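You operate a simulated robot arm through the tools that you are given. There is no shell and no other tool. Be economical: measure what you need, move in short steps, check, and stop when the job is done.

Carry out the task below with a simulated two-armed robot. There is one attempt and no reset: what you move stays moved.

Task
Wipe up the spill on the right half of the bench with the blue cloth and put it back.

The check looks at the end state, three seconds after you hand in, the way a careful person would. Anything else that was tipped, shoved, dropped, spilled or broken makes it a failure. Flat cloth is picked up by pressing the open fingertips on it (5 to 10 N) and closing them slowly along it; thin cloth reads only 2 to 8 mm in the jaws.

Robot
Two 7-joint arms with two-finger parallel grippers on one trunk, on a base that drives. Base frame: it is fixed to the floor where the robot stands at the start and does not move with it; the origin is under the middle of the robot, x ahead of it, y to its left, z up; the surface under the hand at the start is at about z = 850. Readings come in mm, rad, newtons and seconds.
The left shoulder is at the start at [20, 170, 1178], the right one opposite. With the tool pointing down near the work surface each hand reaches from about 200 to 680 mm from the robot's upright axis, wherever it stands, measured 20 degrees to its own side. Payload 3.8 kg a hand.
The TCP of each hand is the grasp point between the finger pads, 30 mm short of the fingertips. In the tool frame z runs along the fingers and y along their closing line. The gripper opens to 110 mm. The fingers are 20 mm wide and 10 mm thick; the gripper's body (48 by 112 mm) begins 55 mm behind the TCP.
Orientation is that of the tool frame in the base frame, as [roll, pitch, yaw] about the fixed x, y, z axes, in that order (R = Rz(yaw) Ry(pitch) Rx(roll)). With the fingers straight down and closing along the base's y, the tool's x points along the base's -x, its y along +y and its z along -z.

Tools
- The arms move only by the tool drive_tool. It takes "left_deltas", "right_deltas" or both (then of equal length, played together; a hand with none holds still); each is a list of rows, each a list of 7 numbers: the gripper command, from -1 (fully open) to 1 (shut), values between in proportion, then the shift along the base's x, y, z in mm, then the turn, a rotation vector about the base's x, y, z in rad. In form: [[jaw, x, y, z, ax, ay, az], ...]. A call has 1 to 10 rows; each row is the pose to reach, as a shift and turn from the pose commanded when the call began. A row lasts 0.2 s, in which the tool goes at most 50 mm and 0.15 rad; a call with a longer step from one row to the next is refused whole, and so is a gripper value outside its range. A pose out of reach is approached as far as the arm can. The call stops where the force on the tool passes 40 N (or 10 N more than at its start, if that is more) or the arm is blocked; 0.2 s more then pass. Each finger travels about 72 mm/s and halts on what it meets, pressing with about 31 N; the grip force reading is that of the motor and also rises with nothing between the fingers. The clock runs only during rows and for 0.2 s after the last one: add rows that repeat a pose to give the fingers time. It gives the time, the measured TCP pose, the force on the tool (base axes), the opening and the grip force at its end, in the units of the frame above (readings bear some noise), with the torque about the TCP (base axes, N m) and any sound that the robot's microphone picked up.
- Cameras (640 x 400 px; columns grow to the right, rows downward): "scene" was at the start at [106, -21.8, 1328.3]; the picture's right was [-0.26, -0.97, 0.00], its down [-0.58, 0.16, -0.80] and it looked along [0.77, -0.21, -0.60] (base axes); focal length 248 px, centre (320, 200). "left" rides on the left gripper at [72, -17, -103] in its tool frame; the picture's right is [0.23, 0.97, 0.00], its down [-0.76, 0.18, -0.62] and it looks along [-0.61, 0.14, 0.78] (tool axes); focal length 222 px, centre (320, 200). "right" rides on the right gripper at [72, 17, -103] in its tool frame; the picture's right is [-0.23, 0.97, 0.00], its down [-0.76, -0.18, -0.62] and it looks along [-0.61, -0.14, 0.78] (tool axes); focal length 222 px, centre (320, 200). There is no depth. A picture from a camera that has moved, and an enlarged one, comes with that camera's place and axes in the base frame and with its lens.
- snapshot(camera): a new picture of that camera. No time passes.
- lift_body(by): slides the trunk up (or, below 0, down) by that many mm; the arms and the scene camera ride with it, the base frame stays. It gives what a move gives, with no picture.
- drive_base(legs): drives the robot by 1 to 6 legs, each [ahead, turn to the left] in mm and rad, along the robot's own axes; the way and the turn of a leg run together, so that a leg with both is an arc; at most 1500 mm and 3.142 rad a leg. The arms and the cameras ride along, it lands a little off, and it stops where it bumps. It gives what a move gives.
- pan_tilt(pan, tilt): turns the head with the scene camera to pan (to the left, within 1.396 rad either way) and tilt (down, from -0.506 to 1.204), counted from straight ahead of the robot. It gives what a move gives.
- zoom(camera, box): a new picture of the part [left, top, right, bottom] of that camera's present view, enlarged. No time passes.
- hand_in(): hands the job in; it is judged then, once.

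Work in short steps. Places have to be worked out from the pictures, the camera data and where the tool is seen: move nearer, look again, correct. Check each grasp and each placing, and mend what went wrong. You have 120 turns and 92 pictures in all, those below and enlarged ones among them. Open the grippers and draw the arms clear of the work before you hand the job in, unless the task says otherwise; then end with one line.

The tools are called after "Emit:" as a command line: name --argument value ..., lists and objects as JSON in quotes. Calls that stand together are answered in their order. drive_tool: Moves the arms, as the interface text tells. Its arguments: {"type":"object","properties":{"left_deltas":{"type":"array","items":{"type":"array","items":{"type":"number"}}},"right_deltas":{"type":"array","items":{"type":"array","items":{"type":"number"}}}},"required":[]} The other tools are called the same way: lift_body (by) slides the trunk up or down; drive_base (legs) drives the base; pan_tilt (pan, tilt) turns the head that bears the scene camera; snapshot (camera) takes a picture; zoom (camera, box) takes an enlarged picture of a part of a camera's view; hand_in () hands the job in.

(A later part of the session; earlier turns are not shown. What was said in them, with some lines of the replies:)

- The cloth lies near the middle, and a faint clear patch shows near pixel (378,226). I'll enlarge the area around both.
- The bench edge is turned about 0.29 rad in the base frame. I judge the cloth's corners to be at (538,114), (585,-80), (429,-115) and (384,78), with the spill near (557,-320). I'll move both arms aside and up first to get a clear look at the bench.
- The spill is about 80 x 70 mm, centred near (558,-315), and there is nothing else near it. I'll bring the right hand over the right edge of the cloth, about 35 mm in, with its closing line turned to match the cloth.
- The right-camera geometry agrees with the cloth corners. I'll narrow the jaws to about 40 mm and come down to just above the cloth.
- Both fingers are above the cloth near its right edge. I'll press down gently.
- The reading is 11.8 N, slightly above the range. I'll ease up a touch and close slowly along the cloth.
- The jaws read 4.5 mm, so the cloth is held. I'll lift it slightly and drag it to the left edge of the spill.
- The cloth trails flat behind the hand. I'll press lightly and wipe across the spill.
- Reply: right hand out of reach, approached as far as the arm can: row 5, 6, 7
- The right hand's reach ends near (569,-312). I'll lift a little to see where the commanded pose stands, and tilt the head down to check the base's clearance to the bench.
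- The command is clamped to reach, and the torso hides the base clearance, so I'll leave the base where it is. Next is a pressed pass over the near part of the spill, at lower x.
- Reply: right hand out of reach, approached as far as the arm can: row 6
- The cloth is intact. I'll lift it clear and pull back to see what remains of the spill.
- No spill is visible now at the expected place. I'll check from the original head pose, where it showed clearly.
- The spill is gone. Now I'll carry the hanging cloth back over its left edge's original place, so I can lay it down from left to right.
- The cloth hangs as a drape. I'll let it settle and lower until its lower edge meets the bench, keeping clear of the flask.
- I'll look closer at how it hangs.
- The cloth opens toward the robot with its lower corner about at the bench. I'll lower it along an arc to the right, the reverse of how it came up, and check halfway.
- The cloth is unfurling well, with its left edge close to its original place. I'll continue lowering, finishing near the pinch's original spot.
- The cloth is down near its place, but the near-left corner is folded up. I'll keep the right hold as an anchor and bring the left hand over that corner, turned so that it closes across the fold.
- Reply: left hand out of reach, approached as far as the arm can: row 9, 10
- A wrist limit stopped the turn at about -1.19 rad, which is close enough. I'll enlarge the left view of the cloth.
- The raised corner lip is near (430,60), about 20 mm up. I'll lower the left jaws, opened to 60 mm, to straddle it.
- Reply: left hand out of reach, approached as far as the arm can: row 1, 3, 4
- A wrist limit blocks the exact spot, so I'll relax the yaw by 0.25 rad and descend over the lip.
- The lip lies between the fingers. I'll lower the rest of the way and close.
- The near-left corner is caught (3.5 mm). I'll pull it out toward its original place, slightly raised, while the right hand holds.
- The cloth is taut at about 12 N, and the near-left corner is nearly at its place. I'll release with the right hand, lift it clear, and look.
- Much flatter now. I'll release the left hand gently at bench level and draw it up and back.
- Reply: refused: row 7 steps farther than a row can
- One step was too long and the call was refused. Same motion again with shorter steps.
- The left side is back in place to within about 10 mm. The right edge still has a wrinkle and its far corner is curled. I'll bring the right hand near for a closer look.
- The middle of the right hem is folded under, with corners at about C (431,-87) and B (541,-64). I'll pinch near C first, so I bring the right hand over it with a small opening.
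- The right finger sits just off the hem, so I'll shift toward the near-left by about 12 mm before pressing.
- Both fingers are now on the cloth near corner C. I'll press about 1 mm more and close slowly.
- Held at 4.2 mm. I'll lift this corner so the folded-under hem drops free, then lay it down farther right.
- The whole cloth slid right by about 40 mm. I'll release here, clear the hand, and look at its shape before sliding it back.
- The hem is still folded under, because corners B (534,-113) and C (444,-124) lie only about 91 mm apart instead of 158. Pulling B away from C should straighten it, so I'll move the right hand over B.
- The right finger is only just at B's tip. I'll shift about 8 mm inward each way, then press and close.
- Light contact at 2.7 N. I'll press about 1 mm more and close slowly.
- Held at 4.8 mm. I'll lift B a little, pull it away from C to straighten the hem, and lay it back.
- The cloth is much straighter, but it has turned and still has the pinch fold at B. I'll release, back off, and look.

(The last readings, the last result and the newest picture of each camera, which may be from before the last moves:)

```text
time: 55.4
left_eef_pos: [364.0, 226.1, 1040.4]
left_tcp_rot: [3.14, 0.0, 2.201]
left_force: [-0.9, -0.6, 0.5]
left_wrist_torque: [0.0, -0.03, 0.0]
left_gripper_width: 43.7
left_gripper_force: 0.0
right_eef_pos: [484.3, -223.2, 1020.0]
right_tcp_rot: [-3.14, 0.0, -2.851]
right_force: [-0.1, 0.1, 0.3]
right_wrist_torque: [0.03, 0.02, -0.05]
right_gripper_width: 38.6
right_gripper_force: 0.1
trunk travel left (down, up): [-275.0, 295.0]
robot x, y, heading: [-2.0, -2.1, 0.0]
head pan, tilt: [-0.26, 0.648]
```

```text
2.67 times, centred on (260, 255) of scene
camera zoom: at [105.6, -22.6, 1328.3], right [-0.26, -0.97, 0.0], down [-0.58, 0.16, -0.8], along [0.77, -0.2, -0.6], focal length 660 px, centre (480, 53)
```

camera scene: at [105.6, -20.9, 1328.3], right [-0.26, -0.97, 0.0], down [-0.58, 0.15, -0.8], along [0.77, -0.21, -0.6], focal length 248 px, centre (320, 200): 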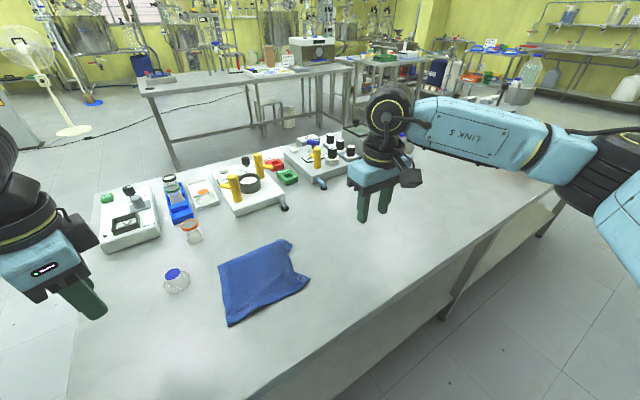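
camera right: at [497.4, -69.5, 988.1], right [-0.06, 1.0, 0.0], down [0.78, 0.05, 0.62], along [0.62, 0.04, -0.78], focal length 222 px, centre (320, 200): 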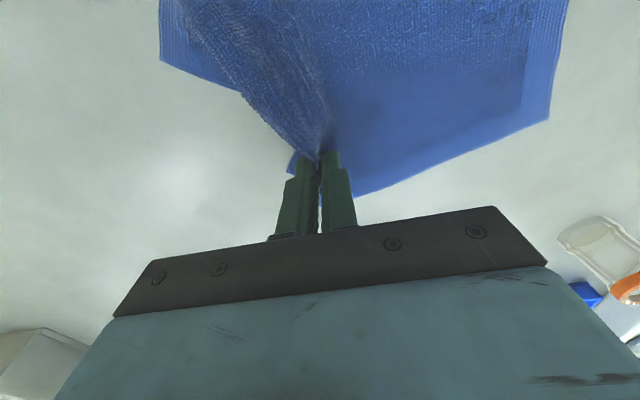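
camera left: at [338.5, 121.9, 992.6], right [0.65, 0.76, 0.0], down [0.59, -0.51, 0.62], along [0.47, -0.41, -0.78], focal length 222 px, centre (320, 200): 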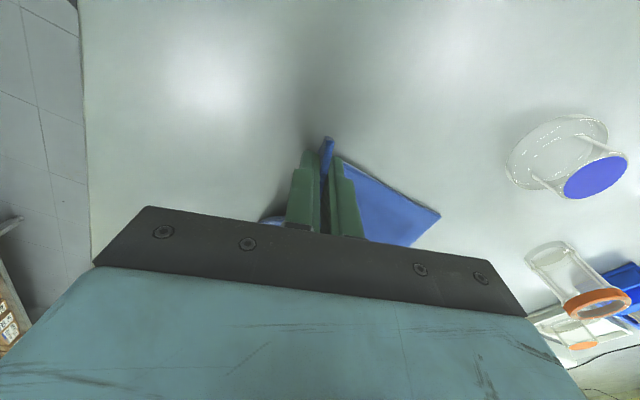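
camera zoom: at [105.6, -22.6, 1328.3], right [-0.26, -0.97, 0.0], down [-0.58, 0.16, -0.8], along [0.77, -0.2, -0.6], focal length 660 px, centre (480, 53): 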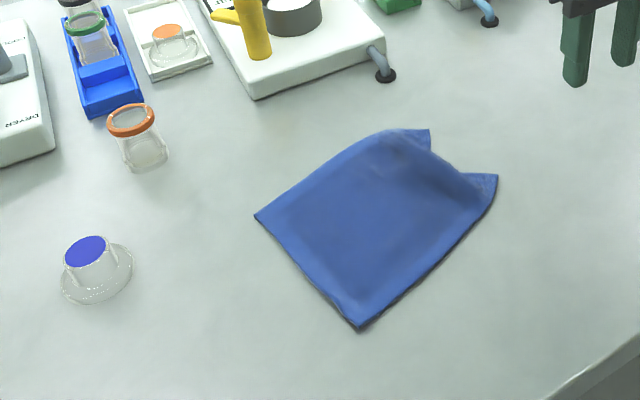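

The folded-under hem should unroll if the cloth is dragged left from its left edge, which is also the way it has to go. I'll bring the left hand to the left edge, about 45 mm from the near corner.

Emit:
drive_tool --left_deltas '[[0.345, 8, -30, -8, 0, 0, 0], [0.345, 16, -62, -16, 0, 0, 0], [0.345, 25, -94, -25, 0, 0, 0], [0.345, 35, -126, -40, 0, 0, 0], [0.345, 48, -157, -60, 0, 0, 0], [0.345, 62, -185, -85, 0, 0, 0], [0.345, 75, -208, -112, 0, 0, 0], [0.345, 85, -223, -140, 0, 0, 0], [0.345, 85, -223, -144, 0, 0, 0]]'

Emit:
snapshot --camera "left"

Emit:
zoom --camera "scene" --box '[140, 180, 380, 330]'

```text
time: 57.4
left_eef_pos: [451.2, 6.7, 894.3]
left_tcp_rot: [-3.141, 0.002, 2.201]
left_force: [-0.1, 0.2, -0.1]
left_wrist_torque: [0.0, -0.01, -0.02]
left_gripper_width: 36.2
left_gripper_force: 0.0
right_eef_pos: [484.6, -220.5, 1020.1]
right_tcp_rot: [3.141, 0.001, -2.852]
right_force: [-1.0, -0.4, -0.5]
right_wrist_torque: [-0.02, 0.0, -0.02]
right_gripper_width: 38.7
right_gripper_force: 0.1
trunk travel left (down, up): [-275.0, 295.0]
robot x, y, heading: [-0.1, -2.4, 0.003]
head pan, tilt: [-0.26, 0.648]
```

```text
21 pictures are left
camera left: at [394.1, 54.6, 997.7], right [0.65, 0.76, 0.0], down [0.59, -0.51, 0.62], along [0.47, -0.41, -0.78], focal length 222 px, centre (320, 200)
```

left: 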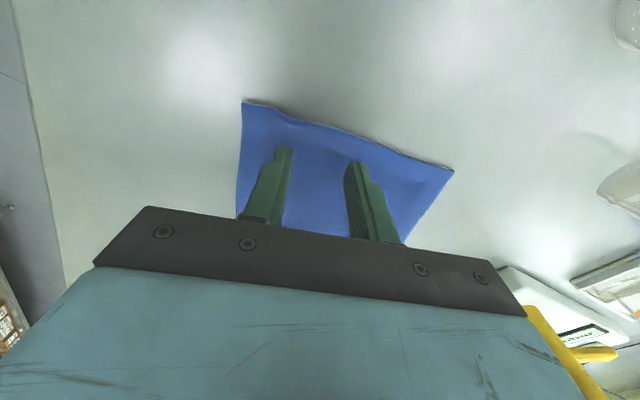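

```text
2.67 times, centred on (260, 255) of scene
camera zoom: at [105.9, -21.6, 1328.3], right [-0.26, -0.97, 0.0], down [-0.58, 0.15, -0.8], along [0.77, -0.21, -0.6], focal length 660 px, centre (480, 53)
```

zoom: 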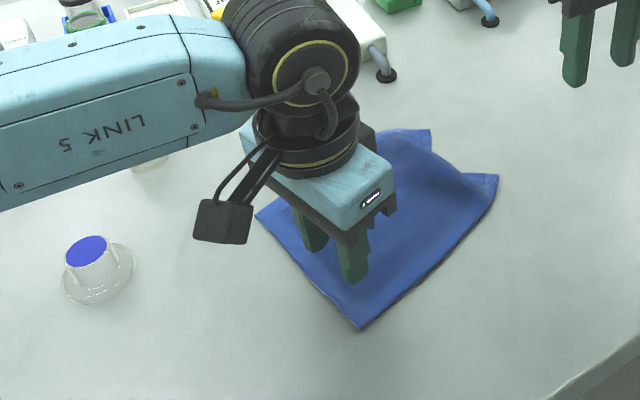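

Both fingers are over the cloth just inside the left edge. I'll press and close slowly.

Emit:
drive_tool --left_deltas '[[0.345, 0, 0, -7, 0, 0, 0], [0.345, 0, 0, -11, 0, 0, 0], [0.345, 0, 0, -12.5, 0, 0, 0], [0.45, 0, 0, -12.5, 0, 0, 0], [0.55, 0, 0, -12.5, 0, 0, 0], [0.65, 0, 0, -12.5, 0, 0, 0], [0.75, 0, 0, -12.5, 0, 0, 0], [0.85, 0, 0, -12.5, 0, 0, 0], [1, 0, 0, -12.5, 0, 0, 0], [1, 0, 0, -12.5, 0, 0, 0]]'

```text
time: 59.6
left_eef_pos: [450.7, 5.5, 883.3]
left_tcp_rot: [-3.141, 0.001, 2.2]
left_force: [0.2, 0.6, 7.9]
left_wrist_torque: [-0.02, -0.04, 0.0]
left_gripper_width: 5.1
left_gripper_force: 31.1
right_eef_pos: [485.1, -221.8, 1019.4]
right_tcp_rot: [3.141, -0.001, -2.85]
right_force: [-0.1, 0.3, 0.2]
right_wrist_torque: [0.02, -0.01, 0.01]
right_gripper_width: 38.5
right_gripper_force: 0.1
trunk travel left (down, up): [-275.0, 295.0]
robot x, y, heading: [0.0, 0.6, -0.005]
head pan, tilt: [-0.26, 0.648]
```

Held at 5.1 mm. I'll drag it left and turn it slightly, staying low so the bench unrolls the hem.

Emit:
drive_tool --left_deltas '[[1, 0, 0, 3, 0, 0, 0], [1, -2, 9, 3, 0, 0, -0.03], [1, -4, 18, 3, 0, 0, -0.06], [1, -6, 27, 3, 0, 0, -0.09], [1, -9, 36, 3, 0, 0, -0.12], [1, -12, 46, 3, 0, 0, -0.15], [1, -15, 56, 3, 0, 0, -0.18], [1, -18, 66, 3, 0, 0, -0.2], [1, -19, 72, 3, 0, 0, -0.2], [1, -19, 72, 3, 0, 0, -0.2]]'

Emit:
zoom --camera "scene" --box '[140, 180, 380, 330]'

```text
time: 61.8
left_eef_pos: [432.3, 78.3, 885.7]
left_tcp_rot: [-3.141, 0.001, 2.001]
left_force: [-0.1, -0.2, 0.6]
left_wrist_torque: [0.0, 0.0, 0.02]
left_gripper_width: 4.6
left_gripper_force: 30.6
right_eef_pos: [485.2, -223.0, 1018.9]
right_tcp_rot: [3.141, 0.001, -2.853]
right_force: [0.5, 0.4, -0.4]
right_wrist_torque: [-0.04, -0.02, 0.01]
right_gripper_width: 38.6
right_gripper_force: 0.0
trunk travel left (down, up): [-275.0, 295.0]
robot x, y, heading: [0.3, 2.2, 0.003]
head pan, tilt: [-0.26, 0.648]
```

```text
2.67 times, centred on (260, 255) of scene
camera zoom: at [106.1, -21.8, 1328.3], right [-0.26, -0.97, 0.0], down [-0.58, 0.16, -0.8], along [0.77, -0.21, -0.6], focal length 660 px, centre (480, 53)
```

zoom: 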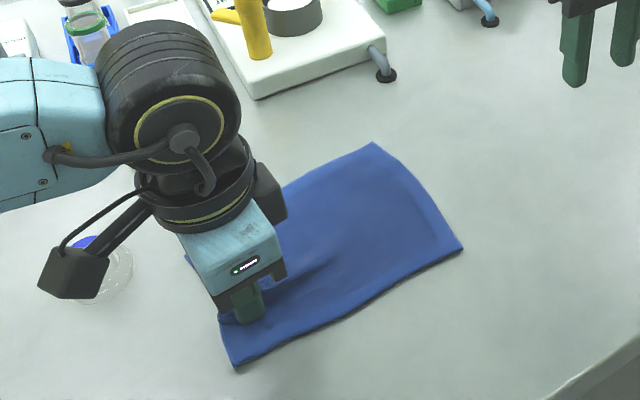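

The hem has fully unrolled and the cloth is nearly where it began. I'll release the left hand, clear it, and measure.

Emit:
drive_tool --left_deltas '[[0.8, 0, 0, -2, 0, 0, 0], [0.5, 0, 0, -2, 0, 0, 0], [0.4, 0, 0, -2, 0, 0, 0], [0.4, 0, 0, 15, 0, 0, 0], [0.4, 0, 0, 45, 0, 0, 0], [0.4, -5, 8, 85, 0, 0, 0], [0.4, -15, 25, 115, 0, 0, 0.1], [0.4, -30, 60, 135, 0, 0, 0.2], [0.4, -45, 100, 145, 0, 0, 0.2], [0.4, -60, 140, 150, 0, 0, 0.2]]'

Emit:
zoom --camera "scene" --box '[140, 180, 380, 330]'

```text
time: 64.0
left_eef_pos: [373.3, 218.7, 1037.0]
left_tcp_rot: [3.141, 0.0, 2.201]
left_force: [-0.2, 0.7, -0.5]
left_wrist_torque: [0.03, 0.01, 0.02]
left_gripper_width: 33.0
left_gripper_force: 0.1
right_eef_pos: [483.9, -221.1, 1019.3]
right_tcp_rot: [-3.141, -0.001, -2.85]
right_force: [0.9, 0.4, 0.7]
right_wrist_torque: [0.02, 0.0, -0.01]
right_gripper_width: 38.4
right_gripper_force: 0.0
trunk travel left (down, up): [-275.0, 295.0]
robot x, y, heading: [0.5, -0.2, 0.003]
head pan, tilt: [-0.26, 0.648]
```

```text
2.67 times, centred on (260, 255) of scene
camera zoom: at [105.5, -20.8, 1328.4], right [-0.26, -0.97, 0.0], down [-0.58, 0.15, -0.8], along [0.77, -0.21, -0.6], focal length 660 px, centre (480, 53)
```

zoom: 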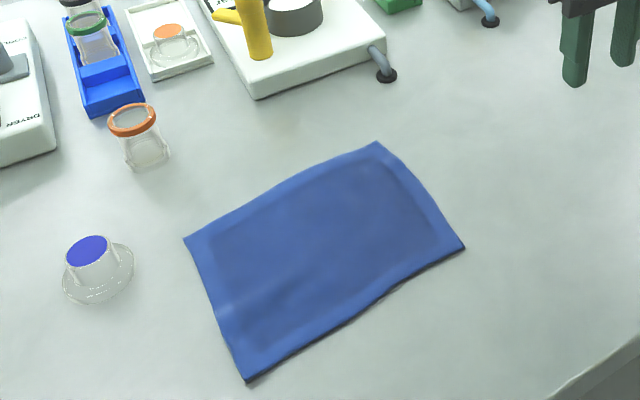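

The cloth is flat, within about 20 mm and a few degrees of its original pose, and the flask hasn't moved. I'll draw both arms clear with the grippers open and do a last check of the bench and the spill area.

Emit:
drive_tool --left_deltas '[[0, 0, 20, 20, 0, 0, 0], [-0.5, -5, 40, 40, 0, 0, 0], [-1, -10, 50, 60, 0, 0, 0], [-1, -10, 50, 80, 0, 0, 0], [-1, -10, 50, 80, 0, 0, 0], [-1, -10, 50, 80, 0, 0, 0]]' --right_deltas '[[0, -35, -30, 15, 0, 0, 0], [-0.5, -70, -60, 30, 0, 0, 0], [-1, -105, -95, 45, 0, 0, 0], [-1, -135, -130, 60, 0, 0, 0], [-1, -165, -165, 75, 0, 0, 0], [-1, -190, -200, 90, 0, 0, 0]]'

Emit:
snapshot --camera "scene"

Emit:
zoom --camera "scene" --box '[300, 170, 460, 270]'

```text
refused: row 3 steps farther than a row can; nothing moved
```

```text
17 pictures are left
camera scene: at [105.5, -20.8, 1328.4], right [-0.26, -0.97, 0.0], down [-0.58, 0.15, -0.8], along [0.77, -0.21, -0.6], focal length 248 px, centre (320, 200)
```

scene: 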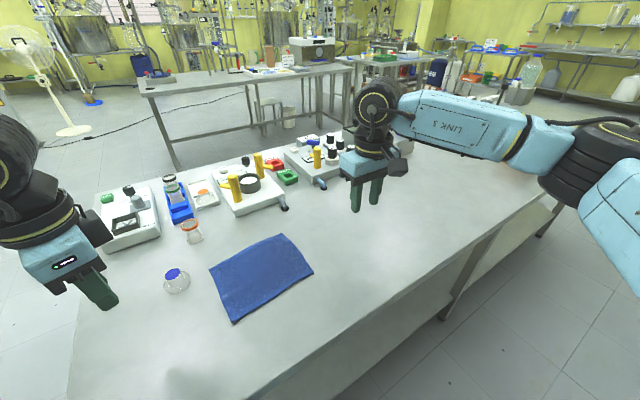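

```text
4.00 times, centred on (380, 220) of scene
camera zoom: at [105.5, -20.8, 1328.4], right [-0.26, -0.97, 0.0], down [-0.58, 0.15, -0.8], along [0.77, -0.21, -0.6], focal length 990 px, centre (80, 120)
```

zoom: 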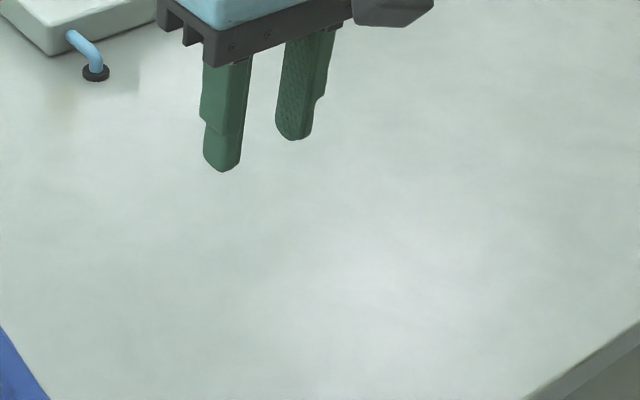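

The step was too long again, so I'll withdraw with smaller steps.

Emit:
drive_tool --left_deltas '[[0, 0, 20, 20, 0, 0, 0], [-0.5, -5, 40, 40, 0, 0, 0], [-1, -10, 50, 60, 0, 0, 0], [-1, -10, 50, 80, 0, 0, 0], [-1, -10, 50, 80, 0, 0, 0], [-1, -10, 50, 80, 0, 0, 0]]' --right_deltas '[[0, -30, -30, 12, 0, 0, 0], [-0.5, -60, -60, 24, 0, 0, 0], [-1, -90, -90, 36, 0, 0, 0], [-1, -120, -120, 48, 0, 0, 0], [-1, -150, -150, 60, 0, 0, 0], [-1, -180, -180, 72, 0, 0, 0]]'

Emit:
snapshot --camera "scene"

Emit:
zoom --camera "scene" --box '[330, 190, 430, 252]'

```text
time: 65.4
left_eef_pos: [361.6, 267.5, 1117.7]
left_tcp_rot: [3.14, 0.001, 2.2]
left_force: [0.3, -0.2, -1.2]
left_wrist_torque: [0.03, 0.0, 0.01]
left_gripper_width: 110.0
left_gripper_force: 0.0
right_eef_pos: [299.5, -404.2, 1091.4]
right_tcp_rot: [3.141, 0.0, -2.849]
right_force: [0.4, 0.3, 0.4]
right_wrist_torque: [-0.01, -0.03, -0.01]
right_gripper_width: 110.1
right_gripper_force: 0.1
trunk travel left (down, up): [-275.0, 295.0]
robot x, y, heading: [0.8, -0.6, 0.001]
head pan, tilt: [-0.26, 0.648]
```

```text
15 pictures are left
camera scene: at [104.9, -22.1, 1328.4], right [-0.26, -0.97, 0.0], down [-0.58, 0.16, -0.8], along [0.77, -0.2, -0.6], focal length 248 px, centre (320, 200)
```

scene: 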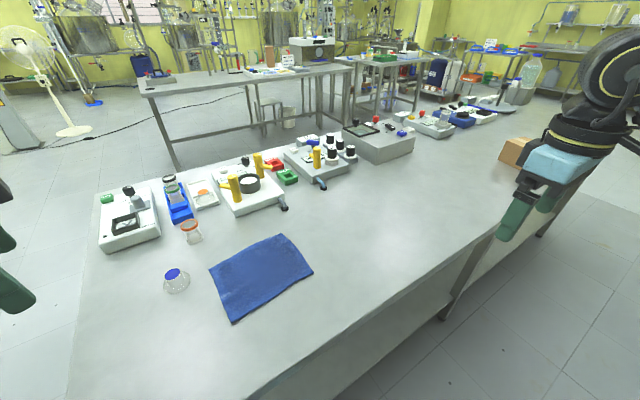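

```text
6.40 times, centred on (380, 221) of scene
camera zoom: at [104.9, -22.1, 1328.4], right [-0.26, -0.97, 0.0], down [-0.58, 0.16, -0.8], along [0.77, -0.2, -0.6], focal length 1584 px, centre (-64, 66)
```

zoom: 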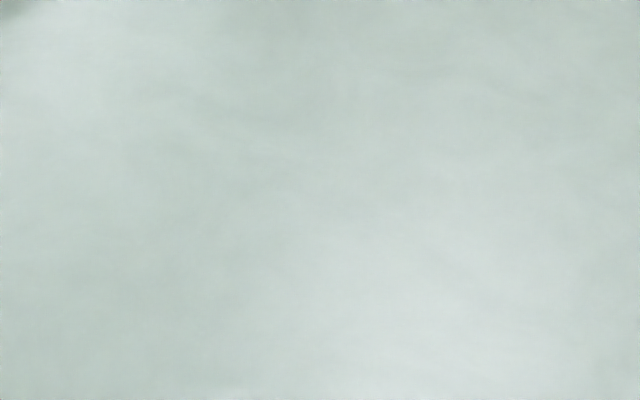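

The spill is completely gone, the cloth lies flat at its place, everything else is where it was, and both grippers are open and clear. I'm handing in.

Emit:
hand_in

```text
The job is handed in.
```

The spill is wiped up and the blue cloth is back, lying flat about 20 mm and a few degrees off its original position; nothing else was disturbed.
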